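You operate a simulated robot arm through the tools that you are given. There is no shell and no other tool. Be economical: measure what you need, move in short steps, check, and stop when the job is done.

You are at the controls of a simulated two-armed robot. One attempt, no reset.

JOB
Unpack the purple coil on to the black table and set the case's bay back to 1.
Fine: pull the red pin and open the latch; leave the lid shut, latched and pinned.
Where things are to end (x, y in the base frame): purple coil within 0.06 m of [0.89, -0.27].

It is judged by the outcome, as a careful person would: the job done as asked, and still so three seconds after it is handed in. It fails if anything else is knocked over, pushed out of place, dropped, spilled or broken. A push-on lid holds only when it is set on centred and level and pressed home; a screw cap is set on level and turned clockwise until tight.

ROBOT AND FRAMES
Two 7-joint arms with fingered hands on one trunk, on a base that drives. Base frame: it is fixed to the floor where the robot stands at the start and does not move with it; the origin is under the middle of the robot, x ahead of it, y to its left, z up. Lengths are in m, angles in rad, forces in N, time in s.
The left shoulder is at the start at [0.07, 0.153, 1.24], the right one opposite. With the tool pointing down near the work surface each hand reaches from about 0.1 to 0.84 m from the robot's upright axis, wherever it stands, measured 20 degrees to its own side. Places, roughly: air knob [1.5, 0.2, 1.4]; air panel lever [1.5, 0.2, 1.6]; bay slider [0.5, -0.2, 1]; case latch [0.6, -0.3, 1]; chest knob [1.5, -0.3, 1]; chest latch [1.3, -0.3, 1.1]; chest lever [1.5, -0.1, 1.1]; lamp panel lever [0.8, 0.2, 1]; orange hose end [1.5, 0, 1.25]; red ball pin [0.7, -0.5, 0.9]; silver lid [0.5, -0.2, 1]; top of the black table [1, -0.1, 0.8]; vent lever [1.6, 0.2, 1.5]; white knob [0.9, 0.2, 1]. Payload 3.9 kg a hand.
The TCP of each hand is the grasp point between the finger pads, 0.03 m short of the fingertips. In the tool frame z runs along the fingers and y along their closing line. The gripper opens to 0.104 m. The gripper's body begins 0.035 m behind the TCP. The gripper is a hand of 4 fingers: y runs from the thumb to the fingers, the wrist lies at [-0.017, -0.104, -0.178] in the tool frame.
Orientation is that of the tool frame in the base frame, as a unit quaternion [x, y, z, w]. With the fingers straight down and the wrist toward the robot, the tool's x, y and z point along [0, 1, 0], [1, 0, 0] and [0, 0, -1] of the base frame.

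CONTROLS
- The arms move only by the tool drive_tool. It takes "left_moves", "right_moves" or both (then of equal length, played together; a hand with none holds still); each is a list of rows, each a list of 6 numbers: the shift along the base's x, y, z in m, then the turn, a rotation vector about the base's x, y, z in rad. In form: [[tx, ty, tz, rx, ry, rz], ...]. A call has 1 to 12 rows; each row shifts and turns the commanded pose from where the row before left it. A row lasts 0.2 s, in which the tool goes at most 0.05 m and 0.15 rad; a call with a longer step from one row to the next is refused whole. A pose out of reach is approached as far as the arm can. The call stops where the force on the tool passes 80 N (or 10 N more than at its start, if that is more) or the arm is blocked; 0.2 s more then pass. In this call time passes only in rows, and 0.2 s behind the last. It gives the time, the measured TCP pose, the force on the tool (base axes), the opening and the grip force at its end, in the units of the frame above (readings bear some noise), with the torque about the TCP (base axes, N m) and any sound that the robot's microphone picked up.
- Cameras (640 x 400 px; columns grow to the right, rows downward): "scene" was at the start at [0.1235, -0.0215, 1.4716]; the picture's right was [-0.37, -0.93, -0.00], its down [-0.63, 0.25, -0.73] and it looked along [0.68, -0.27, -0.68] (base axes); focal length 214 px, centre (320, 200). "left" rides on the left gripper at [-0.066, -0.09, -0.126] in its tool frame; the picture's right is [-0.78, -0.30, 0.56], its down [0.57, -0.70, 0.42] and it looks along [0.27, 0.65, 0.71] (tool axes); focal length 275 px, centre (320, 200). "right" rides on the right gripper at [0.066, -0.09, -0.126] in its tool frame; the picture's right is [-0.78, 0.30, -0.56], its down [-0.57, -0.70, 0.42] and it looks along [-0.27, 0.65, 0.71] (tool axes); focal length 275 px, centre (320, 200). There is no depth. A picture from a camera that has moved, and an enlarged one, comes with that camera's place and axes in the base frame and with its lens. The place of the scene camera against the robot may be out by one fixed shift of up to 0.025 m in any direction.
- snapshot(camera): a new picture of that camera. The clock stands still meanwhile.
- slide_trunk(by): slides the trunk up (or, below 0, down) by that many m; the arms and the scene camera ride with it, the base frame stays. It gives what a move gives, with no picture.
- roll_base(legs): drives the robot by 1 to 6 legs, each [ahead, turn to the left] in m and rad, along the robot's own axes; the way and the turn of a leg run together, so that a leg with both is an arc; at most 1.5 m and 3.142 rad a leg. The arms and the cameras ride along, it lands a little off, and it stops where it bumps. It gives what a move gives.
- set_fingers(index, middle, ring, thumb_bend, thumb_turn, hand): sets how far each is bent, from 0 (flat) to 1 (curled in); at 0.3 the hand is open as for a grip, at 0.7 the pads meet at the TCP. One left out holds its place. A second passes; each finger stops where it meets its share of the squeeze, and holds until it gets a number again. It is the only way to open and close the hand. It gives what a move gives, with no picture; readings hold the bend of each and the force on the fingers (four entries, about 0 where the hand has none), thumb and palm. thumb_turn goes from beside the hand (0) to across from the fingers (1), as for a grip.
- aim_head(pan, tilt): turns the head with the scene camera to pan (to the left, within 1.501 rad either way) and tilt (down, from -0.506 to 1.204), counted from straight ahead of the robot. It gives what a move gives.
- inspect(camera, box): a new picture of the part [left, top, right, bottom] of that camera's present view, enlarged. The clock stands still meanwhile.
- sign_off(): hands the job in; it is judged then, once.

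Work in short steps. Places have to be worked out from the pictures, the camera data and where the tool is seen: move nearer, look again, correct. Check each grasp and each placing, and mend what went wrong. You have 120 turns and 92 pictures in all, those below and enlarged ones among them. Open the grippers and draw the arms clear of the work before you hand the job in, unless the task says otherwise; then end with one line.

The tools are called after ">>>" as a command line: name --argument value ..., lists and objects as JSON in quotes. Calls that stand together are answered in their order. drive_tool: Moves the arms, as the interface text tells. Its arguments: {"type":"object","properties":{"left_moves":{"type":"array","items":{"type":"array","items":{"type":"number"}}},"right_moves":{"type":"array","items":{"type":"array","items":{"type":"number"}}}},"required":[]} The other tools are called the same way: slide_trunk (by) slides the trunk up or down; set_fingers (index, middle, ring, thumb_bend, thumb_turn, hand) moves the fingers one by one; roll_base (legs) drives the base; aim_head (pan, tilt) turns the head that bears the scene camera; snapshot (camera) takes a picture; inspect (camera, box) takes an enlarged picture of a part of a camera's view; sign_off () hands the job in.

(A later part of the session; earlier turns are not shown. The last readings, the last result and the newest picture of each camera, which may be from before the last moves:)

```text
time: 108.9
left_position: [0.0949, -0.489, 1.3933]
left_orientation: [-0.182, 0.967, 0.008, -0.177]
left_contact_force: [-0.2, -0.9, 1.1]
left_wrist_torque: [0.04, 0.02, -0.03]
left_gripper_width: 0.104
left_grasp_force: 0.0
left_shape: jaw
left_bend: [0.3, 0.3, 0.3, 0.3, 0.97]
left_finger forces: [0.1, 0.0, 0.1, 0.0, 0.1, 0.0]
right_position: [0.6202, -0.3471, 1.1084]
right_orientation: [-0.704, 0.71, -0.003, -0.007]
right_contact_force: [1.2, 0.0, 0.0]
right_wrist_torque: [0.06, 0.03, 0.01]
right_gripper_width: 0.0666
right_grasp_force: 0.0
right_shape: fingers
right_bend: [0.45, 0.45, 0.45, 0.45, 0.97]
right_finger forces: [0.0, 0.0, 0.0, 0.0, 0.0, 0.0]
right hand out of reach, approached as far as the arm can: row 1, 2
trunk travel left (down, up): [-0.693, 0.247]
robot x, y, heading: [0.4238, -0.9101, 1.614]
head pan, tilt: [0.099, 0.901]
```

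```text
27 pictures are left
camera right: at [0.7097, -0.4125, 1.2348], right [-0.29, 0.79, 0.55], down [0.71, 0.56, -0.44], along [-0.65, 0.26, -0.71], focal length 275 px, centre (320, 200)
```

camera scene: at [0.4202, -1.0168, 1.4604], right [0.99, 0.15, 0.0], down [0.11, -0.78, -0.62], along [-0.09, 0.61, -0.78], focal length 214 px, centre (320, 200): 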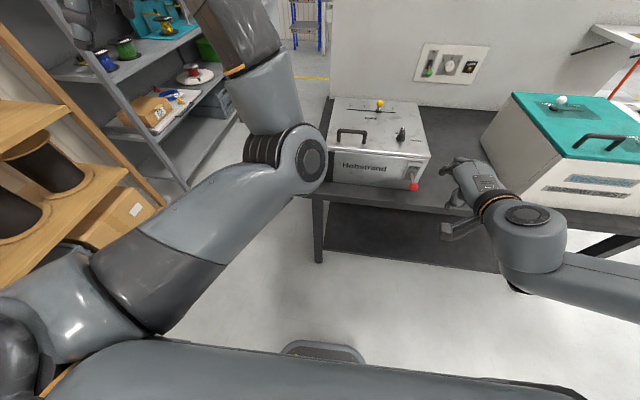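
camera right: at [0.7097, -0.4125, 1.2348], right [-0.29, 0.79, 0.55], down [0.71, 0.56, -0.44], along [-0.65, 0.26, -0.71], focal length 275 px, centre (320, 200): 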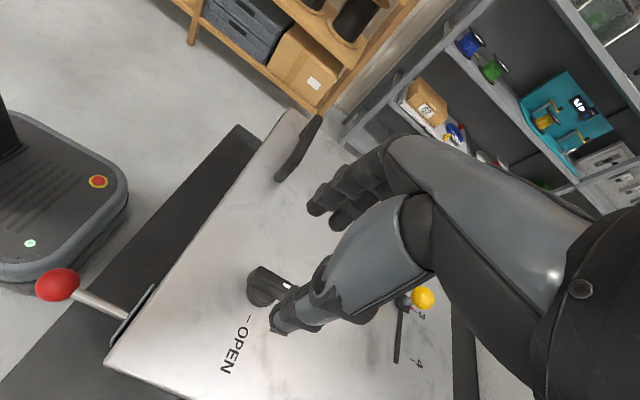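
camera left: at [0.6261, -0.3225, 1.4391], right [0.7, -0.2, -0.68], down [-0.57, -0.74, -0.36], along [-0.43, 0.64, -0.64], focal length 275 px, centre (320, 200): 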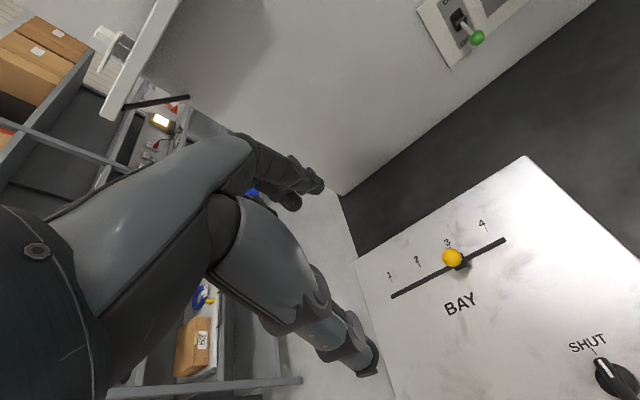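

Lever centre ≈(0.610,-0.333). Centre horizontally, then lower with the trunk to TCP z≈1.005.

>>> drive_tool --right_moves '[[-0.01, 0.014, 0, 0, 0, 0]]'

>>> slide_trunk --by -0.075

>>> snapshot --camera "right"

```text
time: 109.3
left_position: [0.0937, -0.4828, 1.3921]
left_orientation: [-0.182, 0.967, 0.005, -0.177]
left_contact_force: [0.4, -0.2, -0.2]
left_wrist_torque: [-0.02, -0.01, -0.03]
left_gripper_width: 0.1039
left_grasp_force: 0.0
left_shape: jaw
left_bend: [0.3, 0.3, 0.3, 0.3, 0.97]
left_finger forces: [0.0, 0.0, 0.1, 0.0, 0.1, 0.1]
right_position: [0.6159, -0.3428, 1.1078]
right_orientation: [-0.704, 0.71, -0.006, -0.009]
right_contact_force: [0.3, 0.4, -0.4]
right_wrist_torque: [0.0, 0.03, -0.03]
right_gripper_width: 0.0669
right_grasp_force: 0.1
right_shape: fingers
right_bend: [0.45, 0.45, 0.45, 0.45, 0.97]
right_finger forces: [0.0, 0.0, 0.1, 0.0, 0.1, 0.1]
right hand out of reach, approached as far as the arm can: row 1
trunk travel left (down, up): [-0.693, 0.247]
robot x, y, heading: [0.431, -0.9073, 1.62]
head pan, tilt: [0.099, 0.901]
```

```text
time: 110.4
left_position: [0.0935, -0.4858, 1.3185]
left_orientation: [-0.182, 0.967, 0.006, -0.177]
left_contact_force: [-0.6, -0.1, 0.7]
left_wrist_torque: [0.0, 0.0, 0.05]
left_gripper_width: 0.1037
left_grasp_force: 0.0
left_shape: jaw
left_bend: [0.3, 0.3, 0.3, 0.3, 0.97]
left_finger forces: [0.0, 0.0, 0.0, 0.0, 0.0, 0.0]
right_position: [0.6156, -0.3447, 1.0332]
right_orientation: [-0.703, 0.711, -0.006, -0.009]
right_contact_force: [-0.3, -0.2, -0.1]
right_wrist_torque: [-0.01, 0.02, -0.01]
right_gripper_width: 0.0668
right_grasp_force: 0.0
right_shape: fingers
right_bend: [0.45, 0.45, 0.45, 0.45, 0.97]
right_finger forces: [0.0, 0.0, 0.1, 0.0, 0.0, 0.0]
trunk travel left (down, up): [-0.618, 0.322]
robot x, y, heading: [0.4219, -0.9117, 1.616]
head pan, tilt: [0.099, 0.901]
```

```text
26 pictures are left
camera right: at [0.7061, -0.4084, 1.1601], right [-0.29, 0.79, 0.54], down [0.71, 0.56, -0.44], along [-0.65, 0.26, -0.72], focal length 275 px, centre (320, 200)
```

right: 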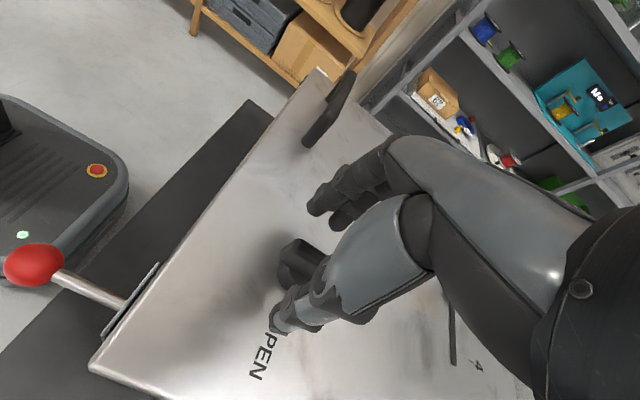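

Lever is between thumb and fingers (≈(0.609,-0.34)). Lower 2.8 cm more and pinch.

>>> slide_trunk --by -0.028

>>> set_fingers --hand "right" --index 0.78 --middle 0.78 --ring 0.78 --thumb_bend 0.78

>>> inspect --camera "right" --box '[220, 160, 400, 360]'

```text
time: 111.2
left_position: [0.0944, -0.4867, 1.2909]
left_orientation: [-0.181, 0.967, 0.009, -0.176]
left_contact_force: [-0.4, -0.8, 0.5]
left_wrist_torque: [0.01, 0.0, 0.01]
left_gripper_width: 0.1038
left_grasp_force: 0.0
left_shape: jaw
left_bend: [0.3, 0.3, 0.3, 0.3, 0.97]
left_finger forces: [0.0, 0.0, 0.0, 0.0, 0.0, 0.0]
right_position: [0.6161, -0.3456, 1.008]
right_orientation: [-0.703, 0.711, -0.002, -0.007]
right_contact_force: [-0.1, 0.9, 18.9]
right_wrist_torque: [0.25, 0.76, -0.02]
right_gripper_width: 0.0667
right_grasp_force: 9.8
right_shape: fingers
right_bend: [0.45, 0.43, 0.45, 0.45, 0.97]
right_finger forces: [0.0, 19.2, 0.0, 0.1, 0.0, 0.1]
trunk travel left (down, up): [-0.59, 0.35]
robot x, y, heading: [0.4239, -0.9128, 1.614]
head pan, tilt: [0.099, 0.901]
```

```text
time: 112.2
left_position: [0.0899, -0.4888, 1.2904]
left_orientation: [-0.183, 0.967, 0.007, -0.175]
left_contact_force: [0.0, 0.0, -0.2]
left_wrist_torque: [0.0, 0.0, -0.02]
left_gripper_width: 0.1035
left_grasp_force: 0.0
left_shape: jaw
left_bend: [0.3, 0.3, 0.3, 0.3, 0.97]
left_finger forces: [0.1, 0.0, 0.0, 0.1, 0.1, 0.0]
right_position: [0.6138, -0.3456, 1.007]
right_orientation: [-0.704, 0.71, -0.005, -0.008]
right_contact_force: [-9.5, 4.7, 17.9]
right_wrist_torque: [-0.19, -0.47, 0.24]
right_gripper_width: 0.0112
right_grasp_force: 33.7
right_shape: fingers
right_bend: [0.71, 0.56, 0.73, 0.71, 0.95]
right_finger forces: [10.4, 9.3, 8.2, 0.0, 38.6, 0.0]
trunk travel left (down, up): [-0.59, 0.35]
robot x, y, heading: [0.4261, -0.9127, 1.618]
head pan, tilt: [0.099, 0.901]
```

```text
2.00 times, centred on (310, 260) of right
camera zoom: at [0.7032, -0.4101, 1.134], right [-0.29, 0.79, 0.54], down [0.71, 0.56, -0.44], along [-0.65, 0.26, -0.72], focal length 551 px, centre (340, 80)
```

zoom: 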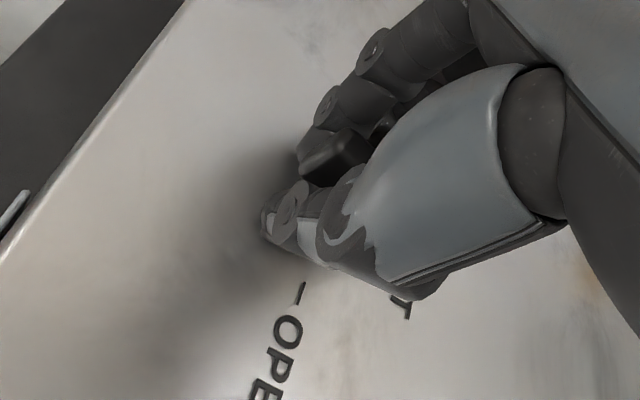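

Lever gripped. Turn clockwise in small rows, lifting slightly first.

>>> drive_tool --right_moves '[[0, 0, 0.004, 0, 0, -0.1], [-0.001, 0, 0, 0, 0, -0.14], [-0.001, 0, 0, 0, 0, -0.14], [-0.001, 0, 0, 0, 0, -0.14], [-0.001, 0, 0, 0, 0, -0.14], [-0.001, 0, 0, 0, 0, -0.14]]'

```text
time: 113.6
left_position: [0.0936, -0.4821, 1.2888]
left_orientation: [-0.181, 0.968, 0.005, -0.177]
left_contact_force: [-0.3, 0.2, 0.3]
left_wrist_torque: [0.0, 0.01, -0.01]
left_gripper_width: 0.1038
left_grasp_force: 0.1
left_shape: jaw
left_bend: [0.3, 0.3, 0.3, 0.3, 0.97]
left_finger forces: [0.1, 0.0, 0.0, 0.0, 0.1, 0.0]
right_position: [0.6102, -0.3422, 1.0096]
right_orientation: [-0.369, 0.929, -0.003, -0.011]
right_contact_force: [-8.5, 7.0, -4.9]
right_wrist_torque: [-0.07, 0.15, 0.05]
right_gripper_width: 0.0108
right_grasp_force: 21.1
right_shape: fingers
right_bend: [0.71, 0.56, 0.73, 0.71, 0.93]
right_finger forces: [11.4, 8.1, 5.0, 0.1, 16.2, 0.0]
trunk travel left (down, up): [-0.59, 0.35]
robot x, y, heading: [0.4267, -0.9113, 1.618]
head pan, tilt: [0.099, 0.901]
```

Rotating smoothly, about 46° done. Continue the remaining ≈47°.

>>> drive_tool --right_moves '[[-0.001, 0, 0, 0, 0, -0.14], [-0.001, 0, 0, 0, 0, -0.14], [-0.001, 0, 0, 0, 0, -0.14], [-0.001, 0, 0, 0, 0, -0.14], [-0.001, 0, 0, 0, 0, -0.14], [0, 0, 0, 0, 0, -0.12]]'

>>> snapshot --camera "right"

```text
time: 115.0
left_position: [0.094, -0.4804, 1.287]
left_orientation: [-0.182, 0.967, 0.004, -0.178]
left_contact_force: [-0.1, -0.1, 0.2]
left_wrist_torque: [0.02, 0.0, -0.02]
left_gripper_width: 0.104
left_grasp_force: 0.2
left_shape: jaw
left_bend: [0.3, 0.3, 0.3, 0.3, 0.97]
left_finger forces: [0.1, 0.0, 0.1, 0.1, 0.0, 0.0]
right_position: [0.6057, -0.3398, 1.0075]
right_orientation: [0.03, 1.0, 0.002, -0.01]
right_contact_force: [1.2, 24.5, 1.2]
right_wrist_torque: [0.45, -0.35, 0.85]
right_gripper_width: 0.0071
right_grasp_force: 25.7
right_shape: fingers
right_bend: [0.71, 0.54, 0.73, 0.71, 0.96]
right_finger forces: [7.5, 11.5, 20.0, 0.1, 13.0, 0.0]
trunk travel left (down, up): [-0.59, 0.35]
robot x, y, heading: [0.4273, -0.9128, 1.621]
head pan, tilt: [0.099, 0.901]
```

```text
24 pictures are left
camera right: at [0.5371, -0.4255, 1.1344], right [0.8, 0.25, 0.54], down [0.52, -0.73, -0.44], along [0.29, 0.63, -0.72], focal length 275 px, centre (320, 200)
```

right: 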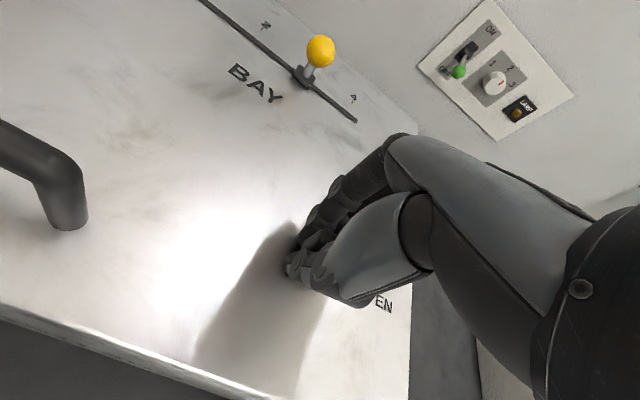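

Torque shows it reached the stop. Release, rise and verify the pointer.

>>> set_fingers --hand "right" --index 0.4 --middle 0.4 --ring 0.4 --thumb_bend 0.4

>>> slide_trunk --by 0.1

>>> snapshot --camera "right"

```text
time: 116.0
left_position: [0.0938, -0.4875, 1.2899]
left_orientation: [-0.182, 0.968, 0.006, -0.175]
left_contact_force: [-0.7, 0.2, 0.7]
left_wrist_torque: [-0.02, 0.05, -0.01]
left_gripper_width: 0.1039
left_grasp_force: 0.1
left_shape: jaw
left_bend: [0.3, 0.3, 0.3, 0.3, 0.97]
left_finger forces: [0.0, 0.1, 0.0, 0.0, 0.1, 0.1]
right_position: [0.6054, -0.345, 1.0093]
right_orientation: [0.029, 1.0, 0.003, -0.01]
right_contact_force: [0.1, -1.5, 5.5]
right_wrist_torque: [0.22, -0.11, -0.06]
right_gripper_width: 0.0792
right_grasp_force: 2.6
right_shape: fingers
right_bend: [0.4, 0.41, 0.4, 0.4, 0.97]
right_finger forces: [0.0, 5.4, 0.0, 0.1, 0.1, 0.1]
trunk travel left (down, up): [-0.59, 0.35]
robot x, y, heading: [0.4244, -0.9119, 1.615]
head pan, tilt: [0.099, 0.901]
```

```text
time: 117.3
left_position: [0.0942, -0.4845, 1.389]
left_orientation: [-0.18, 0.967, 0.007, -0.177]
left_contact_force: [-0.5, -0.5, 1.2]
left_wrist_torque: [-0.01, 0.01, 0.0]
left_gripper_width: 0.1039
left_grasp_force: 0.1
left_shape: jaw
left_bend: [0.3, 0.3, 0.3, 0.3, 0.97]
left_finger forces: [0.0, 0.1, 0.1, 0.0, 0.2, 0.0]
right_position: [0.6068, -0.3444, 1.1088]
right_orientation: [0.029, 1.0, 0.003, -0.011]
right_contact_force: [0.2, -0.2, 0.6]
right_wrist_torque: [-0.01, 0.0, 0.0]
right_gripper_width: 0.079
right_grasp_force: 0.1
right_shape: fingers
right_bend: [0.4, 0.4, 0.4, 0.4, 0.97]
right_finger forces: [0.1, 0.1, 0.1, 0.0, 0.0, 0.1]
trunk travel left (down, up): [-0.69, 0.25]
robot x, y, heading: [0.4275, -0.9109, 1.614]
head pan, tilt: [0.099, 0.901]
```

```text
23 pictures are left
camera right: at [0.5376, -0.4307, 1.2358], right [0.8, 0.25, 0.54], down [0.52, -0.73, -0.44], along [0.29, 0.64, -0.72], focal length 275 px, centre (320, 200)
```

right: 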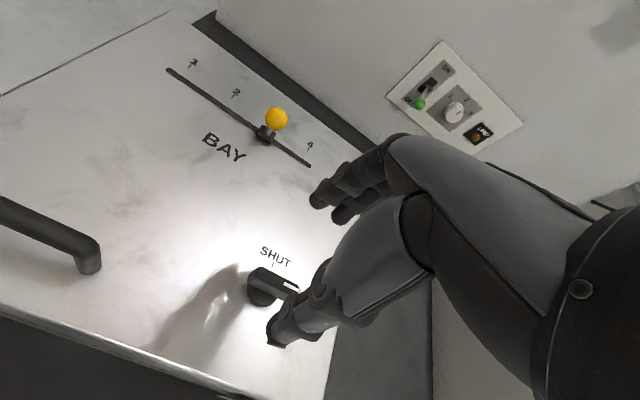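

Latch is OPEN. Next the lid: turning the base left 0.3 rad swings the right hand over to the handle (≈(0.445,-0.38)).

>>> roll_base --legs '[[0, 0.3]]'

>>> drive_tool --right_moves '[[0, -0.02, 0.01, 0, 0, -0.12], [0, -0.02, 0, 0, 0, -0.12], [0, -0.02, 0, 0, 0, 0]]'

>>> snapshot --camera "right"

```text
time: 118.7
left_position: [-0.0166, -0.6007, 1.3904]
left_orientation: [-0.322, 0.93, -0.019, -0.176]
left_contact_force: [0.5, 0.6, -0.2]
left_wrist_torque: [-0.03, 0.04, 0.02]
left_gripper_width: 0.1041
left_grasp_force: 0.0
left_shape: jaw
left_bend: [0.3, 0.3, 0.3, 0.3, 0.97]
left_finger forces: [0.0, 0.0, 0.0, 0.1, 0.0, 0.0]
right_position: [0.4316, -0.3176, 1.1085]
right_orientation: [-0.119, 0.993, 0.001, -0.011]
right_contact_force: [-0.8, 0.4, -0.7]
right_wrist_torque: [0.01, 0.01, 0.04]
right_gripper_width: 0.0791
right_grasp_force: 0.1
right_shape: fingers
right_bend: [0.4, 0.4, 0.4, 0.4, 0.97]
right_finger forces: [0.0, 0.0, 0.1, 0.1, 0.0, 0.1]
trunk travel left (down, up): [-0.69, 0.25]
robot x, y, heading: [0.4232, -0.9132, 1.911]
head pan, tilt: [0.099, 0.901]
```

```text
time: 119.5
left_position: [-0.0162, -0.6028, 1.3914]
left_orientation: [-0.324, 0.93, -0.018, -0.175]
left_contact_force: [-0.2, 0.0, -0.6]
left_wrist_torque: [0.0, -0.01, -0.01]
left_gripper_width: 0.104
left_grasp_force: 0.1
left_shape: jaw
left_bend: [0.3, 0.3, 0.3, 0.3, 0.97]
left_finger forces: [0.1, 0.0, 0.1, 0.0, 0.1, 0.1]
right_position: [0.4318, -0.377, 1.1195]
right_orientation: [0.002, 1.0, 0.003, -0.01]
right_contact_force: [0.1, -0.7, 0.1]
right_wrist_torque: [0.0, -0.01, 0.04]
right_gripper_width: 0.0791
right_grasp_force: 0.0
right_shape: fingers
right_bend: [0.4, 0.4, 0.4, 0.4, 0.97]
right_finger forces: [0.0, 0.0, 0.0, 0.1, 0.0, 0.0]
trunk travel left (down, up): [-0.69, 0.25]
robot x, y, heading: [0.4225, -0.9094, 1.915]
head pan, tilt: [0.099, 0.901]
```

```text
22 pictures are left
camera right: at [0.3682, -0.4669, 1.2458], right [0.79, 0.29, 0.54], down [0.56, -0.7, -0.44], along [0.25, 0.65, -0.72], focal length 275 px, centre (320, 200)
```

right: 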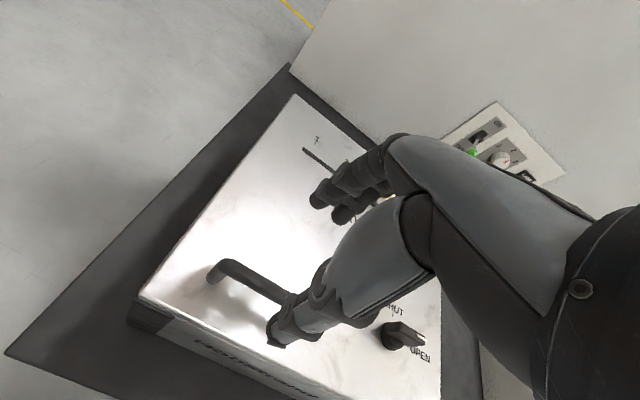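

Hand is right above the handle bar (y≈-0.376). Centre on it, lower by trunk and grip.

>>> drive_tool --right_moves '[[0.012, 0.001, 0, 0, 0, 0]]'

>>> slide_trunk --by -0.112

>>> set_fingers --hand "right" --index 0.85 --middle 0.85 --ring 0.85 --thumb_bend 0.8

>>> snapshot --camera "right"

```text
time: 119.9
left_position: [-0.0145, -0.6012, 1.39]
left_orientation: [-0.324, 0.93, -0.019, -0.176]
left_contact_force: [1.0, 0.1, 0.3]
left_wrist_torque: [0.02, 0.0, 0.02]
left_gripper_width: 0.1038
left_grasp_force: 0.0
left_shape: jaw
left_bend: [0.3, 0.3, 0.3, 0.3, 0.97]
left_finger forces: [0.1, 0.0, 0.0, 0.1, 0.0, 0.1]
right_position: [0.4444, -0.3762, 1.1185]
right_orientation: [0.001, 1.0, 0.002, -0.012]
right_contact_force: [0.0, -0.6, -0.6]
right_wrist_torque: [-0.02, 0.01, 0.02]
right_gripper_width: 0.0793
right_grasp_force: 0.1
right_shape: fingers
right_bend: [0.4, 0.4, 0.4, 0.4, 0.97]
right_finger forces: [0.1, 0.0, 0.0, 0.0, 0.0, 0.1]
trunk travel left (down, up): [-0.69, 0.25]
robot x, y, heading: [0.4258, -0.9124, 1.91]
head pan, tilt: [0.099, 0.901]
```

```text
time: 121.3
left_position: [-0.0161, -0.6036, 1.2795]
left_orientation: [-0.322, 0.93, -0.018, -0.175]
left_contact_force: [-0.3, -0.8, 0.7]
left_wrist_torque: [-0.05, 0.0, 0.01]
left_gripper_width: 0.1039
left_grasp_force: 0.0
left_shape: jaw
left_bend: [0.3, 0.3, 0.3, 0.3, 0.97]
left_finger forces: [0.0, 0.0, 0.0, 0.1, 0.0, 0.1]
right_position: [0.444, -0.3765, 1.0085]
right_orientation: [0.0, 1.0, 0.004, -0.011]
right_contact_force: [1.7, -0.8, 10.9]
right_wrist_torque: [0.53, -0.24, -0.1]
right_gripper_width: 0.0793
right_grasp_force: 5.2
right_shape: fingers
right_bend: [0.4, 0.38, 0.4, 0.4, 0.97]
right_finger forces: [0.1, 11.0, 0.0, 0.0, 0.1, 0.1]
trunk travel left (down, up): [-0.578, 0.362]
robot x, y, heading: [0.4274, -0.9098, 1.912]
head pan, tilt: [0.099, 0.901]
```

```text
time: 122.3
left_position: [-0.0151, -0.6033, 1.279]
left_orientation: [-0.323, 0.93, -0.018, -0.174]
left_contact_force: [-0.7, -0.2, -0.2]
left_wrist_torque: [0.02, 0.01, -0.04]
left_gripper_width: 0.1041
left_grasp_force: 0.1
left_shape: jaw
left_bend: [0.3, 0.3, 0.3, 0.3, 0.97]
left_finger forces: [0.0, 0.0, 0.0, 0.1, 0.1, 0.1]
right_position: [0.4425, -0.3768, 1.0098]
right_orientation: [0.001, 1.0, 0.004, -0.012]
right_contact_force: [2.6, 8.0, 20.9]
right_wrist_torque: [1.74, -0.18, 0.11]
right_gripper_width: 0.0001
right_grasp_force: 21.3
right_shape: fingers
right_bend: [0.74, 0.39, 0.79, 0.73, 0.97]
right_finger forces: [0.0, 30.6, 10.2, 0.1, 1.2, 0.0]
trunk travel left (down, up): [-0.578, 0.362]
robot x, y, heading: [0.4227, -0.9139, 1.917]
head pan, tilt: [0.099, 0.901]
```

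```text
21 pictures are left
camera right: at [0.3803, -0.4665, 1.1353], right [0.79, 0.29, 0.54], down [0.56, -0.7, -0.44], along [0.25, 0.65, -0.71], focal length 275 px, centre (320, 200)
```

right: 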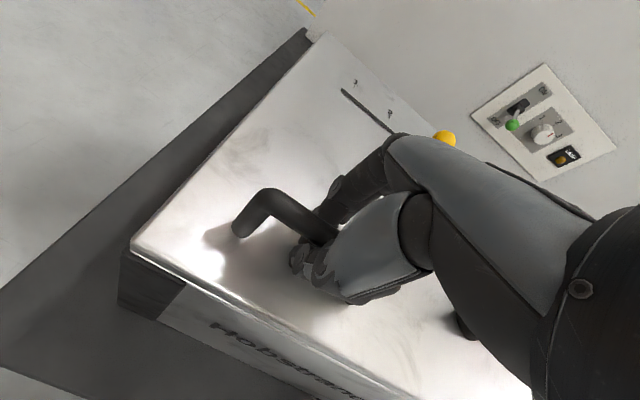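

Index and ring curl under the bar. Lift along the hinge arc to about 40°, hand staying upright so the bar pivots in the hook.

>>> drive_tool --right_moves '[[0, 0.004, 0.02, 0, 0, 0], [0, 0.009, 0.03, 0, 0, 0], [0, 0.011, 0.03, 0, 0, 0], [0, 0.013, 0.028, 0, 0, 0], [0, 0.018, 0.028, 0, 0, 0], [0, 0.024, 0.03, 0, 0, 0], [0, 0.026, 0.03, 0, 0, 0]]'

>>> snapshot --camera "right"

```text
time: 123.9
left_position: [-0.0154, -0.5991, 1.2781]
left_orientation: [-0.323, 0.93, -0.02, -0.175]
left_contact_force: [-0.3, 0.2, 0.6]
left_wrist_torque: [0.0, -0.01, 0.02]
left_gripper_width: 0.1038
left_grasp_force: 0.1
left_shape: jaw
left_bend: [0.3, 0.3, 0.3, 0.3, 0.97]
left_finger forces: [0.0, 0.0, 0.0, 0.1, 0.0, 0.1]
right_position: [0.4438, -0.268, 1.2012]
right_orientation: [0.0, 1.0, 0.0, -0.011]
right_contact_force: [1.4, 0.7, -5.7]
right_wrist_torque: [-0.01, 0.17, 0.0]
right_gripper_width: 0.0
right_grasp_force: 3.0
right_shape: fingers
right_bend: [0.75, 0.49, 0.8, 0.74, 0.97]
right_finger forces: [0.0, 0.0, 5.8, 0.0, 0.0, 0.0]
trunk travel left (down, up): [-0.578, 0.362]
robot x, y, heading: [0.428, -0.9125, 1.915]
head pan, tilt: [0.099, 0.901]
```

```text
20 pictures are left
camera right: at [0.3799, -0.358, 1.3288], right [0.79, 0.3, 0.54], down [0.56, -0.7, -0.44], along [0.25, 0.65, -0.72], focal length 275 px, centre (320, 200)
```

right: 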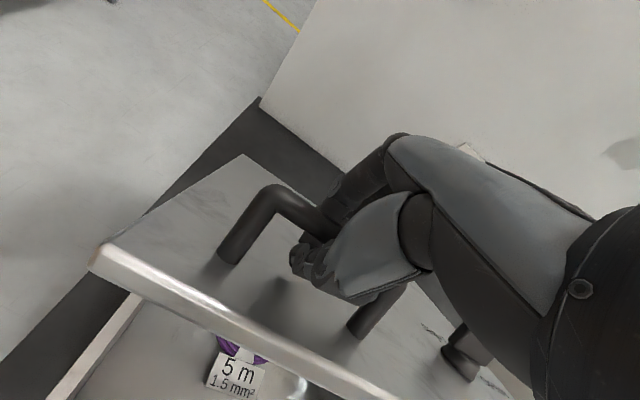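

The lid lifts easily; the purple coil is inside. Continue the arc to ≈65°, tilting the hand slightly to keep the palm off the lid edge.

>>> drive_tool --right_moves '[[0, 0.027, 0.02, -0.08, 0, 0], [0, 0.028, 0.017, -0.08, 0, 0], [0, 0.028, 0.014, -0.08, 0, 0], [0, 0.028, 0.01, -0.08, 0, 0], [0, 0.028, 0.007, -0.08, 0, 0]]'

>>> snapshot --camera "right"

```text
time: 125.1
left_position: [-0.017, -0.6025, 1.2787]
left_orientation: [-0.324, 0.929, -0.019, -0.175]
left_contact_force: [0.6, -1.0, 0.1]
left_wrist_torque: [-0.01, -0.05, 0.03]
left_gripper_width: 0.1037
left_grasp_force: 0.1
left_shape: jaw
left_bend: [0.3, 0.3, 0.3, 0.3, 0.97]
left_finger forces: [0.1, 0.1, 0.0, 0.0, 0.1, 0.0]
right_position: [0.4874, -0.2222, 1.2222]
right_orientation: [-0.003, 0.997, -0.071, -0.009]
right_contact_force: [-2.6, -3.8, 0.4]
right_wrist_torque: [0.07, -0.04, -0.04]
right_gripper_width: 0.0
right_grasp_force: 2.1
right_shape: fingers
right_bend: [0.75, 0.49, 0.81, 0.74, 0.96]
right_finger forces: [0.1, 0.0, 0.1, 0.0, 3.5, 0.1]
right hand out of reach, approached as far as the arm can: row 1, 2, 3, 4, 5
trunk travel left (down, up): [-0.578, 0.362]
robot x, y, heading: [0.4241, -0.9122, 1.913]
head pan, tilt: [0.099, 0.901]
```

```text
19 pictures are left
camera right: at [0.4236, -0.2933, 1.3597], right [0.78, 0.38, 0.5], down [0.57, -0.75, -0.33], along [0.25, 0.54, -0.8], focal length 275 px, centre (320, 200)
```

right: 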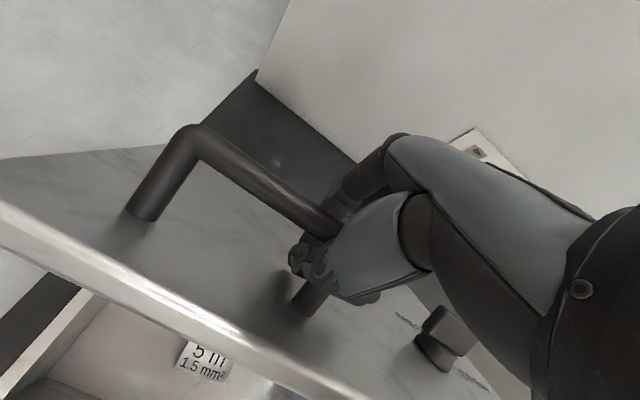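

Arm reach is limiting; advance the base and trunk alternately to carry the lid further along its arc.

>>> roll_base --legs '[[0.03, 0]]'

>>> slide_trunk --by 0.035

>>> roll_base --legs '[[0.06, 0]]'

>>> slide_trunk --by 0.025

>>> snapshot --camera "right"

```text
time: 125.9
left_position: [-0.0255, -0.5757, 1.2793]
left_orientation: [-0.323, 0.93, -0.018, -0.174]
left_contact_force: [-0.5, 0.3, -0.2]
left_wrist_torque: [0.0, 0.01, -0.01]
left_gripper_width: 0.1035
left_grasp_force: 0.1
left_shape: jaw
left_bend: [0.3, 0.3, 0.3, 0.3, 0.97]
left_finger forces: [0.1, 0.1, 0.0, 0.0, 0.0, 0.1]
right_position: [0.4778, -0.1939, 1.2225]
right_orientation: [-0.002, 0.997, -0.07, -0.01]
right_contact_force: [2.5, -6.1, 8.4]
right_wrist_torque: [0.2, 0.12, 0.08]
right_gripper_width: 0.0001
right_grasp_force: 4.3
right_shape: fingers
right_bend: [0.77, 0.49, 0.81, 0.76, 0.97]
right_finger forces: [0.0, 0.0, 0.0, 0.1, 8.6, 0.1]
trunk travel left (down, up): [-0.578, 0.362]
robot x, y, heading: [0.4133, -0.8866, 1.916]
head pan, tilt: [0.099, 0.901]
```

```text
time: 126.7
left_position: [-0.027, -0.5751, 1.3141]
left_orientation: [-0.323, 0.93, -0.019, -0.174]
left_contact_force: [0.1, -0.3, 0.9]
left_wrist_torque: [-0.01, 0.07, -0.01]
left_gripper_width: 0.1041
left_grasp_force: 0.1
left_shape: jaw
left_bend: [0.3, 0.3, 0.3, 0.3, 0.97]
left_finger forces: [0.1, 0.0, 0.0, 0.1, 0.0, 0.1]
right_position: [0.4773, -0.1938, 1.2566]
right_orientation: [-0.003, 0.997, -0.071, -0.01]
right_contact_force: [1.0, -3.1, 0.2]
right_wrist_torque: [0.01, 0.03, 0.05]
right_gripper_width: 0.0001
right_grasp_force: 1.1
right_shape: fingers
right_bend: [0.77, 0.49, 0.81, 0.75, 0.97]
right_finger forces: [0.0, 0.0, 0.0, 0.0, 3.4, 0.0]
trunk travel left (down, up): [-0.613, 0.327]
robot x, y, heading: [0.4164, -0.8863, 1.917]
head pan, tilt: [0.099, 0.901]
```

```text
time: 127.7
left_position: [-0.0425, -0.5285, 1.318]
left_orientation: [-0.324, 0.93, -0.013, -0.174]
left_contact_force: [0.5, -0.4, 0.2]
left_wrist_torque: [0.08, -0.01, -0.02]
left_gripper_width: 0.1042
left_grasp_force: 0.1
left_shape: jaw
left_bend: [0.3, 0.3, 0.3, 0.3, 0.97]
left_finger forces: [0.0, 0.0, 0.0, 0.1, 0.1, 0.0]
right_position: [0.4621, -0.1461, 1.2618]
right_orientation: [-0.003, 0.998, -0.065, -0.011]
right_contact_force: [1.4, -5.6, 0.1]
right_wrist_torque: [0.14, 0.08, 0.07]
right_gripper_width: 0.0
right_grasp_force: 1.8
right_shape: fingers
right_bend: [0.77, 0.49, 0.81, 0.75, 0.97]
right_finger forces: [0.1, 0.0, 0.0, 0.0, 4.7, 0.0]
trunk travel left (down, up): [-0.613, 0.327]
robot x, y, heading: [0.3951, -0.8286, 1.915]
head pan, tilt: [0.099, 0.901]
```

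```text
time: 128.4
left_position: [-0.0457, -0.5145, 1.3367]
left_orientation: [-0.323, 0.93, -0.019, -0.175]
left_contact_force: [-0.1, 0.8, -0.6]
left_wrist_torque: [-0.02, 0.01, 0.01]
left_gripper_width: 0.1037
left_grasp_force: 0.0
left_shape: jaw
left_bend: [0.3, 0.3, 0.3, 0.3, 0.97]
left_finger forces: [0.0, 0.0, 0.1, 0.1, 0.0, 0.1]
right_position: [0.4592, -0.1328, 1.278]
right_orientation: [-0.001, 0.997, -0.071, -0.01]
right_contact_force: [0.1, 0.7, -13.5]
right_wrist_torque: [-0.03, 0.38, 0.0]
right_gripper_width: 0.0
right_grasp_force: 6.2
right_shape: fingers
right_bend: [0.77, 0.49, 0.78, 0.75, 0.97]
right_finger forces: [0.0, 0.1, 12.9, 0.1, 0.0, 0.0]
trunk travel left (down, up): [-0.638, 0.302]
robot x, y, heading: [0.3986, -0.8249, 1.915]
head pan, tilt: [0.099, 0.901]
```

```text
18 pictures are left
camera right: at [0.3952, -0.2044, 1.417], right [0.78, 0.38, 0.49], down [0.57, -0.75, -0.33], along [0.25, 0.54, -0.8], focal length 275 px, centre (320, 200)
```

right: 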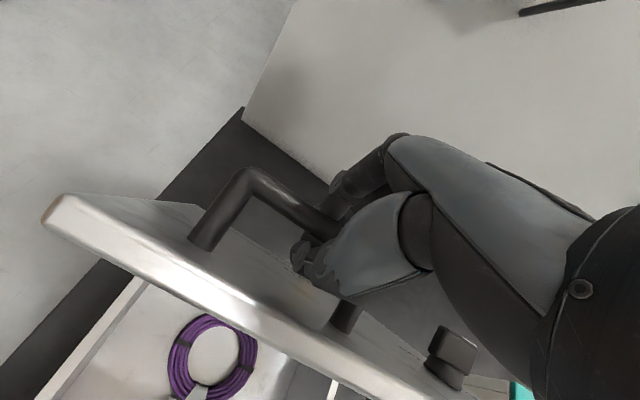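

Lid at ≈67°, and the coil is visible (centre ≈(0.53,-0.22), ring ≈0.15 m wide). Push on: base forward 7 cm, then try the arm forward.

>>> roll_base --legs '[[0.06, 0]]'

>>> drive_tool --right_moves '[[0, 0.025, 0.002, 0, 0, 0], [0, 0.025, 0, 0, 0, 0], [0, 0.025, 0, 0, 0, 0]]'

```text
time: 129.4
left_position: [-0.0645, -0.4722, 1.3425]
left_orientation: [-0.328, 0.928, -0.014, -0.174]
left_contact_force: [0.8, -0.3, 0.5]
left_wrist_torque: [0.08, 0.02, 0.03]
left_gripper_width: 0.1042
left_grasp_force: 0.0
left_shape: jaw
left_bend: [0.3, 0.3, 0.3, 0.3, 0.97]
left_finger forces: [0.0, 0.0, 0.0, 0.1, 0.0, 0.0]
right_position: [0.439, -0.0905, 1.2845]
right_orientation: [-0.005, 0.997, -0.07, -0.011]
right_contact_force: [-9.3, -1.6, -14.9]
right_wrist_torque: [-0.02, 0.43, 0.06]
right_gripper_width: 0.0
right_grasp_force: 7.5
right_shape: fingers
right_bend: [0.77, 0.49, 0.79, 0.75, 0.97]
right_finger forces: [0.0, 0.0, 15.1, 0.0, 0.1, 0.0]
trunk travel left (down, up): [-0.638, 0.302]
robot x, y, heading: [0.3762, -0.7716, 1.917]
head pan, tilt: [0.099, 0.901]
```

```text
time: 130.2
left_position: [-0.0676, -0.4663, 1.3399]
left_orientation: [-0.327, 0.929, -0.017, -0.174]
left_contact_force: [0.3, -0.2, -0.2]
left_wrist_torque: [-0.03, -0.02, -0.02]
left_gripper_width: 0.1038
left_grasp_force: 0.1
left_shape: jaw
left_bend: [0.3, 0.3, 0.3, 0.3, 0.97]
left_finger forces: [0.0, 0.1, 0.1, 0.0, 0.0, 0.0]
right_position: [0.4556, -0.0661, 1.2777]
right_orientation: [-0.005, 0.997, -0.072, -0.01]
right_contact_force: [-1.5, -1.0, -2.4]
right_wrist_torque: [-0.02, 0.01, -0.04]
right_gripper_width: 0.0
right_grasp_force: 0.8
right_shape: fingers
right_bend: [0.77, 0.49, 0.8, 0.75, 0.97]
right_finger forces: [0.0, 0.1, 1.7, 0.0, 0.3, 0.0]
right hand out of reach, approached as far as the arm can: row 1, 2, 3
trunk travel left (down, up): [-0.638, 0.302]
robot x, y, heading: [0.3759, -0.7741, 1.918]
head pan, tilt: [0.099, 0.901]
```

Lid at ≈78°. One more small base advance to take it to vertical.

>>> roll_base --legs '[[0.05, 0]]'

>>> snapshot --camera "right"

```text
time: 131.1
left_position: [-0.0813, -0.431, 1.3452]
left_orientation: [-0.33, 0.928, -0.012, -0.175]
left_contact_force: [-0.3, -0.9, 0.8]
left_wrist_torque: [0.08, 0.05, -0.03]
left_gripper_width: 0.1039
left_grasp_force: 0.0
left_shape: jaw
left_bend: [0.3, 0.3, 0.3, 0.3, 0.97]
left_finger forces: [0.1, 0.1, 0.1, 0.0, 0.0, 0.0]
right_position: [0.4396, -0.029, 1.2836]
right_orientation: [-0.008, 0.998, -0.069, -0.012]
right_contact_force: [-8.1, -1.3, -11.6]
right_wrist_torque: [0.0, 0.34, -0.02]
right_gripper_width: 0.0
right_grasp_force: 6.9
right_shape: fingers
right_bend: [0.77, 0.49, 0.79, 0.75, 0.97]
right_finger forces: [0.0, 0.0, 12.8, 0.0, 0.0, 0.0]
trunk travel left (down, up): [-0.638, 0.302]
robot x, y, heading: [0.3609, -0.7277, 1.92]
head pan, tilt: [0.099, 0.901]
```

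```text
17 pictures are left
camera right: at [0.3773, -0.1027, 1.4214], right [0.78, 0.38, 0.49], down [0.58, -0.74, -0.34], along [0.24, 0.55, -0.8], focal length 275 px, centre (320, 200)
```

right: 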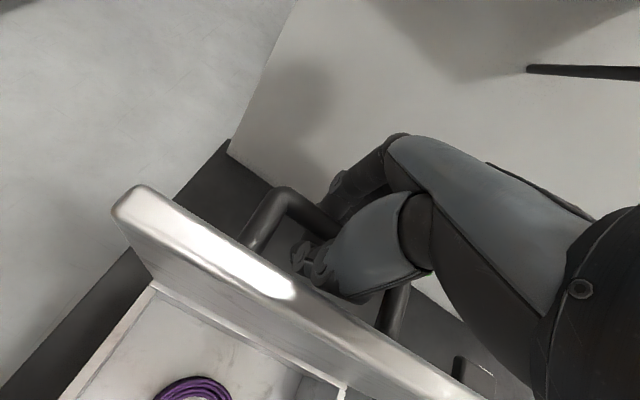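

Lid ≈85°. Advance 4–5 cm more to pass vertical.

>>> roll_base --legs '[[0.05, 0]]'

>>> drive_tool --right_moves '[[0, 0.02, 0, 0, 0, 0], [0, 0.02, -0.003, 0, 0, 0]]'

>>> snapshot --camera "right"

```text
time: 131.9
left_position: [-0.0873, -0.4184, 1.3416]
left_orientation: [-0.329, 0.928, -0.014, -0.173]
left_contact_force: [1.4, 0.0, 0.0]
left_wrist_torque: [0.03, 0.0, -0.01]
left_gripper_width: 0.1037
left_grasp_force: 0.0
left_shape: jaw
left_bend: [0.3, 0.3, 0.3, 0.3, 0.97]
left_finger forces: [0.0, 0.0, 0.1, 0.1, 0.0, 0.1]
right_position: [0.4351, -0.0194, 1.2757]
right_orientation: [-0.005, 0.997, -0.074, -0.01]
right_contact_force: [0.0, -0.8, -0.4]
right_wrist_torque: [0.0, 0.04, -0.04]
right_gripper_width: 0.0001
right_grasp_force: 0.4
right_shape: fingers
right_bend: [0.77, 0.49, 0.81, 0.75, 0.97]
right_finger forces: [0.0, 0.0, 1.0, 0.0, 0.1, 0.0]
trunk travel left (down, up): [-0.638, 0.302]
robot x, y, heading: [0.3559, -0.7236, 1.917]
head pan, tilt: [0.099, 0.901]
stopped in leg 1: the robot was blocked; the commanded pose is now the measured one
```

```text
time: 132.5
left_position: [-0.0876, -0.4188, 1.3418]
left_orientation: [-0.329, 0.928, -0.013, -0.173]
left_contact_force: [0.7, -0.7, -0.7]
left_wrist_torque: [-0.01, 0.03, 0.01]
left_gripper_width: 0.1038
left_grasp_force: 0.0
left_shape: jaw
left_bend: [0.3, 0.3, 0.3, 0.3, 0.97]
left_finger forces: [0.0, 0.1, 0.0, 0.1, 0.0, 0.1]
right_position: [0.4415, -0.0122, 1.2764]
right_orientation: [-0.006, 0.997, -0.074, -0.009]
right_contact_force: [-0.9, -0.8, -1.1]
right_wrist_torque: [0.02, 0.02, 0.0]
right_gripper_width: 0.0002
right_grasp_force: 0.7
right_shape: fingers
right_bend: [0.77, 0.49, 0.81, 0.75, 0.97]
right_finger forces: [0.0, 0.0, 1.2, 0.0, 0.7, 0.1]
right hand out of reach, approached as far as the arm can: row 1, 2
trunk travel left (down, up): [-0.638, 0.302]
robot x, y, heading: [0.3546, -0.7228, 1.915]
head pan, tilt: [0.099, 0.901]
```

```text
16 pictures are left
camera right: at [0.3787, -0.0835, 1.4147], right [0.78, 0.38, 0.49], down [0.57, -0.75, -0.33], along [0.24, 0.54, -0.81], focal length 275 px, centre (320, 200)
```

right: 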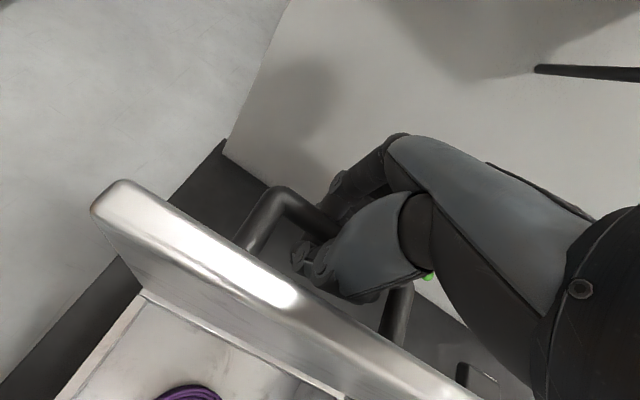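

The table blocks further driving. Lid is near balance (≈88°) with my thumb pushing it. I open the fingers and curl the thumb further to push the bar +y a few centimetres more.

>>> set_fingers --hand "right" --index 0.3 --middle 0.3 --ring 0.3 --thumb_bend 1.0

>>> snapshot --camera "right"

```text
time: 133.5
left_position: [-0.0873, -0.4179, 1.3413]
left_orientation: [-0.329, 0.928, -0.014, -0.173]
left_contact_force: [-1.1, -0.1, -0.2]
left_wrist_torque: [-0.01, 0.05, -0.02]
left_gripper_width: 0.1039
left_grasp_force: 0.1
left_shape: jaw
left_bend: [0.3, 0.3, 0.3, 0.3, 0.97]
left_finger forces: [0.1, 0.1, 0.1, 0.0, 0.0, 0.0]
right_position: [0.4422, -0.0113, 1.2735]
right_orientation: [-0.006, 0.997, -0.074, -0.009]
right_contact_force: [0.7, -5.8, -14.0]
right_wrist_torque: [-0.78, -0.13, 0.09]
right_gripper_width: 0.0272
right_grasp_force: 25.8
right_shape: fingers
right_bend: [0.3, 0.3, 0.3, 0.89, 0.97]
right_finger forces: [0.1, 0.0, 0.0, 0.0, 52.1, 0.0]
trunk travel left (down, up): [-0.638, 0.302]
robot x, y, heading: [0.3567, -0.7233, 1.914]
head pan, tilt: [0.099, 0.901]
```

```text
15 pictures are left
camera right: at [0.3798, -0.0823, 1.413], right [0.78, 0.38, 0.49], down [0.57, -0.75, -0.33], along [0.24, 0.54, -0.81], focal length 275 px, centre (320, 200)
```

right: 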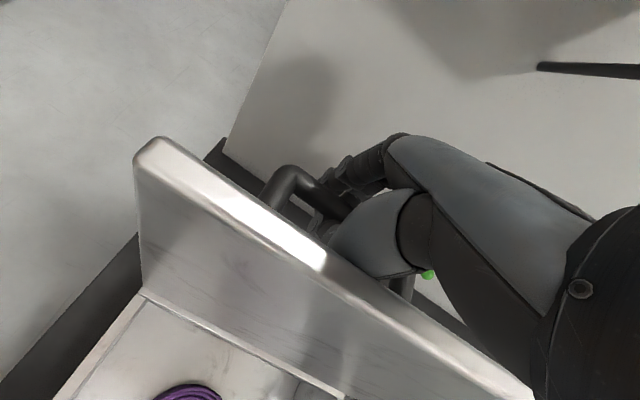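

Lid moved further and the thumb now meets firm resistance. Relax the thumb and see whether the lid stays.

>>> set_fingers --hand "right" --thumb_bend 0.72

>>> snapshot --camera "right"

```text
time: 134.5
left_position: [-0.087, -0.4198, 1.3415]
left_orientation: [-0.329, 0.928, -0.014, -0.173]
left_contact_force: [0.0, 0.1, 0.9]
left_wrist_torque: [0.03, 0.0, -0.01]
left_gripper_width: 0.1039
left_grasp_force: 0.1
left_shape: jaw
left_bend: [0.3, 0.3, 0.3, 0.3, 0.97]
left_finger forces: [0.0, 0.0, 0.1, 0.1, 0.0, 0.0]
right_position: [0.4412, -0.0125, 1.2765]
right_orientation: [-0.006, 0.997, -0.073, -0.01]
right_contact_force: [0.0, -0.2, 0.6]
right_wrist_torque: [0.02, 0.0, -0.03]
right_gripper_width: 0.0492
right_grasp_force: 0.1
right_shape: fingers
right_bend: [0.3, 0.3, 0.3, 0.72, 0.97]
right_finger forces: [0.0, 0.0, 0.0, 0.0, 0.0, 0.0]
trunk travel left (down, up): [-0.638, 0.302]
robot x, y, heading: [0.356, -0.7221, 1.914]
head pan, tilt: [0.099, 0.901]
```

```text
14 pictures are left
camera right: at [0.3793, -0.0834, 1.4146], right [0.78, 0.38, 0.49], down [0.57, -0.75, -0.33], along [0.24, 0.54, -0.81], focal length 275 px, centre (320, 200)
```

right: 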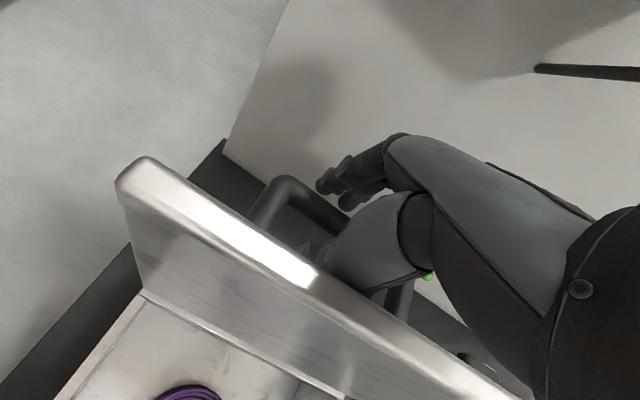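

With the thumb unloaded the lid stands by itself. Withdraw the hand straight up and check that it stays.

>>> slide_trunk --by 0.12

>>> snapshot --camera "right"

```text
time: 136.0
left_position: [-0.0867, -0.4178, 1.4616]
left_orientation: [-0.33, 0.928, -0.015, -0.174]
left_contact_force: [0.7, 0.0, -0.3]
left_wrist_torque: [0.0, 0.0, -0.01]
left_gripper_width: 0.104
left_grasp_force: 0.0
left_shape: jaw
left_bend: [0.3, 0.3, 0.3, 0.3, 0.97]
left_finger forces: [0.0, 0.0, 0.0, 0.0, 0.0, 0.1]
right_position: [0.4415, -0.0122, 1.3951]
right_orientation: [-0.006, 0.997, -0.074, -0.01]
right_contact_force: [0.6, -0.4, 0.1]
right_wrist_torque: [0.0, 0.01, 0.0]
right_gripper_width: 0.0501
right_grasp_force: 0.1
right_shape: fingers
right_bend: [0.3, 0.3, 0.3, 0.72, 0.97]
right_finger forces: [0.0, 0.1, 0.1, 0.1, 0.0, 0.1]
trunk travel left (down, up): [-0.758, 0.182]
robot x, y, heading: [0.3584, -0.7224, 1.915]
head pan, tilt: [0.099, 0.901]
```

```text
13 pictures are left
camera right: at [0.3792, -0.0833, 1.5345], right [0.78, 0.38, 0.49], down [0.57, -0.75, -0.33], along [0.24, 0.54, -0.81], focal length 275 px, centre (320, 200)
```

right: 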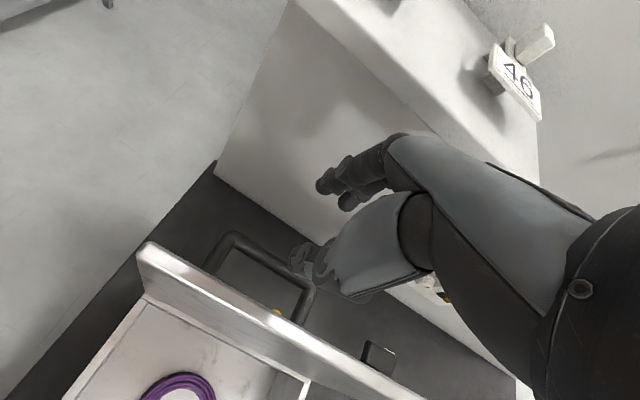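

The lid stands open on its own. Back the base 0.18 m so the right hand is over the coil, then lower the arm.

>>> roll_base --legs '[[-0.18, 0]]'

>>> set_fingers --hand "right" --index 0.42 --middle 0.42 --ring 0.42 --thumb_bend 0.42

>>> drive_tool --right_moves '[[0.005, 0.0, -0.045, 0.05, 0, 0], [0.005, 0.0, -0.045, 0.05, 0, 0], [0.005, 0.0, -0.045, 0.05, 0, 0], [0.005, 0, -0.045, 0, 0, 0], [0.005, 0, -0.045, 0, 0, 0], [0, 0, -0.045, 0, 0, 0]]'

>>> snapshot --camera "right"

```text
time: 137.5
left_position: [-0.0279, -0.5869, 1.4606]
left_orientation: [-0.329, 0.928, -0.016, -0.173]
left_contact_force: [-0.1, -0.1, 0.4]
left_wrist_torque: [0.01, 0.03, 0.03]
left_gripper_width: 0.1039
left_grasp_force: 0.0
left_shape: jaw
left_bend: [0.3, 0.3, 0.3, 0.3, 0.97]
left_finger forces: [0.1, 0.1, 0.0, 0.0, 0.0, 0.1]
right_position: [0.5013, -0.1806, 1.3931]
right_orientation: [-0.006, 0.997, -0.076, -0.008]
right_contact_force: [-0.5, 0.9, 0.1]
right_wrist_torque: [0.0, -0.02, 0.04]
right_gripper_width: 0.0502
right_grasp_force: 0.1
right_shape: fingers
right_bend: [0.3, 0.3, 0.3, 0.72, 0.97]
right_finger forces: [0.1, 0.0, 0.1, 0.0, 0.0, 0.0]
trunk travel left (down, up): [-0.758, 0.182]
robot x, y, heading: [0.4164, -0.8957, 1.92]
head pan, tilt: [0.099, 0.901]
```

```text
time: 138.5
left_position: [-0.0268, -0.5904, 1.4622]
left_orientation: [-0.33, 0.928, -0.014, -0.173]
left_contact_force: [0.2, 0.0, -0.4]
left_wrist_torque: [0.02, 0.01, -0.02]
left_gripper_width: 0.104
left_grasp_force: 0.0
left_shape: jaw
left_bend: [0.3, 0.3, 0.3, 0.3, 0.97]
left_finger forces: [0.0, 0.0, 0.0, 0.0, 0.0, 0.1]
right_position: [0.5021, -0.1842, 1.3965]
right_orientation: [-0.006, 0.997, -0.074, -0.01]
right_contact_force: [0.7, -0.5, -0.2]
right_wrist_torque: [0.0, -0.01, -0.01]
right_gripper_width: 0.0744
right_grasp_force: 0.0
right_shape: fingers
right_bend: [0.42, 0.42, 0.42, 0.42, 0.97]
right_finger forces: [0.1, 0.0, 0.1, 0.0, 0.0, 0.1]
trunk travel left (down, up): [-0.758, 0.182]
robot x, y, heading: [0.4189, -0.8939, 1.919]
head pan, tilt: [0.099, 0.901]
```

```text
time: 139.9
left_position: [-0.027, -0.5885, 1.4604]
left_orientation: [-0.329, 0.928, -0.014, -0.174]
left_contact_force: [-0.1, 1.0, -0.7]
left_wrist_torque: [-0.02, -0.03, 0.01]
left_gripper_width: 0.1038
left_grasp_force: 0.0
left_shape: jaw
left_bend: [0.3, 0.3, 0.3, 0.3, 0.97]
left_finger forces: [0.1, 0.1, 0.0, 0.0, 0.2, 0.1]
right_position: [0.5281, -0.1795, 1.1251]
right_orientation: [-0.007, 1.0, 0.001, -0.009]
right_contact_force: [-0.7, -0.3, 0.5]
right_wrist_torque: [-0.02, 0.01, 0.01]
right_gripper_width: 0.0744
right_grasp_force: 0.1
right_shape: fingers
right_bend: [0.42, 0.42, 0.42, 0.42, 0.97]
right_finger forces: [0.0, 0.0, 0.0, 0.0, 0.1, 0.0]
trunk travel left (down, up): [-0.758, 0.182]
robot x, y, heading: [0.4175, -0.8938, 1.921]
head pan, tilt: [0.099, 0.901]
```

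```text
12 pictures are left
camera right: at [0.4647, -0.2704, 1.2517], right [0.78, 0.31, 0.54], down [0.57, -0.69, -0.44], along [0.24, 0.65, -0.72], focal length 275 px, centre (320, 200)
```

right: 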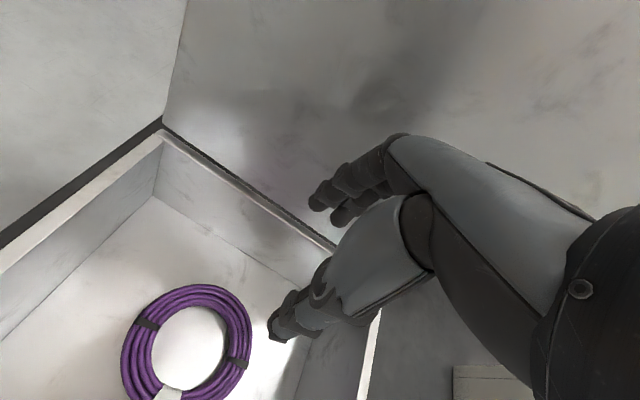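

Coil centre ≈(0.520,-0.225), bundle ≈3.5 cm wide, case floor z≈0.83. I'll grip the far side of the ring at (0.520,-0.162): align and descend.

>>> drive_tool --right_moves '[[-0.008, 0.018, -0.02, 0, 0, 0], [0, 0, -0.045, 0, 0, 0], [0, 0, -0.045, 0, 0, 0], [0, 0, -0.045, 0, 0, 0], [0, 0, -0.045, 0, 0, 0]]'

```text
time: 141.1
left_position: [-0.0256, -0.5894, 1.4619]
left_orientation: [-0.329, 0.928, -0.015, -0.173]
left_contact_force: [-0.4, -0.2, 0.6]
left_wrist_torque: [-0.01, 0.03, -0.01]
left_gripper_width: 0.104
left_grasp_force: 0.1
left_shape: jaw
left_bend: [0.3, 0.3, 0.3, 0.3, 0.97]
left_finger forces: [0.0, 0.1, 0.0, 0.1, 0.0, 0.1]
right_position: [0.5629, -0.2294, 0.9974]
right_orientation: [-0.007, 1.0, 0.001, -0.01]
right_contact_force: [0.5, 0.2, 0.2]
right_wrist_torque: [-0.01, 0.0, 0.03]
right_gripper_width: 0.0745
right_grasp_force: 0.1
right_shape: fingers
right_bend: [0.42, 0.42, 0.42, 0.42, 0.97]
right_finger forces: [0.0, 0.0, 0.1, 0.1, 0.1, 0.0]
right hand out of reach, approached as far as the arm can: row 2, 3, 4, 5
trunk travel left (down, up): [-0.758, 0.182]
robot x, y, heading: [0.4196, -0.8916, 1.916]
head pan, tilt: [0.099, 0.901]
```

Reach limit; lower the trunk 7 cm and shift the hand to the target horizontally.

>>> slide_trunk --by -0.075

>>> drive_tool --right_moves '[[-0.015, 0.022, 0, 0, 0, 0], [-0.014, 0.022, 0, 0, 0, 0], [-0.014, 0.023, 0, 0, 0, 0]]'

```text
time: 142.2
left_position: [-0.0261, -0.5895, 1.3865]
left_orientation: [-0.329, 0.928, -0.014, -0.173]
left_contact_force: [-0.3, 0.2, -0.1]
left_wrist_torque: [0.03, -0.03, -0.01]
left_gripper_width: 0.1038
left_grasp_force: 0.0
left_shape: jaw
left_bend: [0.3, 0.3, 0.3, 0.3, 0.97]
left_finger forces: [0.0, 0.0, 0.0, 0.0, 0.0, 0.0]
right_position: [0.5623, -0.2293, 0.9231]
right_orientation: [-0.006, 1.0, 0.001, -0.008]
right_contact_force: [-0.4, 0.1, 0.5]
right_wrist_torque: [0.01, 0.01, -0.02]
right_gripper_width: 0.0744
right_grasp_force: 0.1
right_shape: fingers
right_bend: [0.42, 0.42, 0.42, 0.42, 0.97]
right_finger forces: [0.0, 0.0, 0.0, 0.0, 0.0, 0.0]
trunk travel left (down, up): [-0.683, 0.257]
robot x, y, heading: [0.4177, -0.8943, 1.918]
head pan, tilt: [0.099, 0.901]
```

```text
time: 143.0
left_position: [-0.0259, -0.5899, 1.3864]
left_orientation: [-0.329, 0.928, -0.014, -0.174]
left_contact_force: [1.5, 0.2, 0.5]
left_wrist_torque: [0.02, -0.02, 0.01]
left_gripper_width: 0.1039
left_grasp_force: 0.1
left_shape: jaw
left_bend: [0.3, 0.3, 0.3, 0.3, 0.97]
left_finger forces: [0.0, 0.0, 0.1, 0.0, 0.0, 0.1]
right_position: [0.5429, -0.1961, 0.9618]
right_orientation: [-0.007, 1.0, 0.001, -0.01]
right_contact_force: [0.0, 0.0, -0.6]
right_wrist_torque: [0.0, -0.01, 0.0]
right_gripper_width: 0.0743
right_grasp_force: 0.2
right_shape: fingers
right_bend: [0.42, 0.42, 0.42, 0.42, 0.97]
right_finger forces: [0.1, 0.0, 0.1, 0.0, 0.1, 0.0]
right hand out of reach, approached as far as the arm can: row 1, 2, 3
trunk travel left (down, up): [-0.683, 0.257]
robot x, y, heading: [0.4205, -0.8924, 1.917]
head pan, tilt: [0.099, 0.901]
```

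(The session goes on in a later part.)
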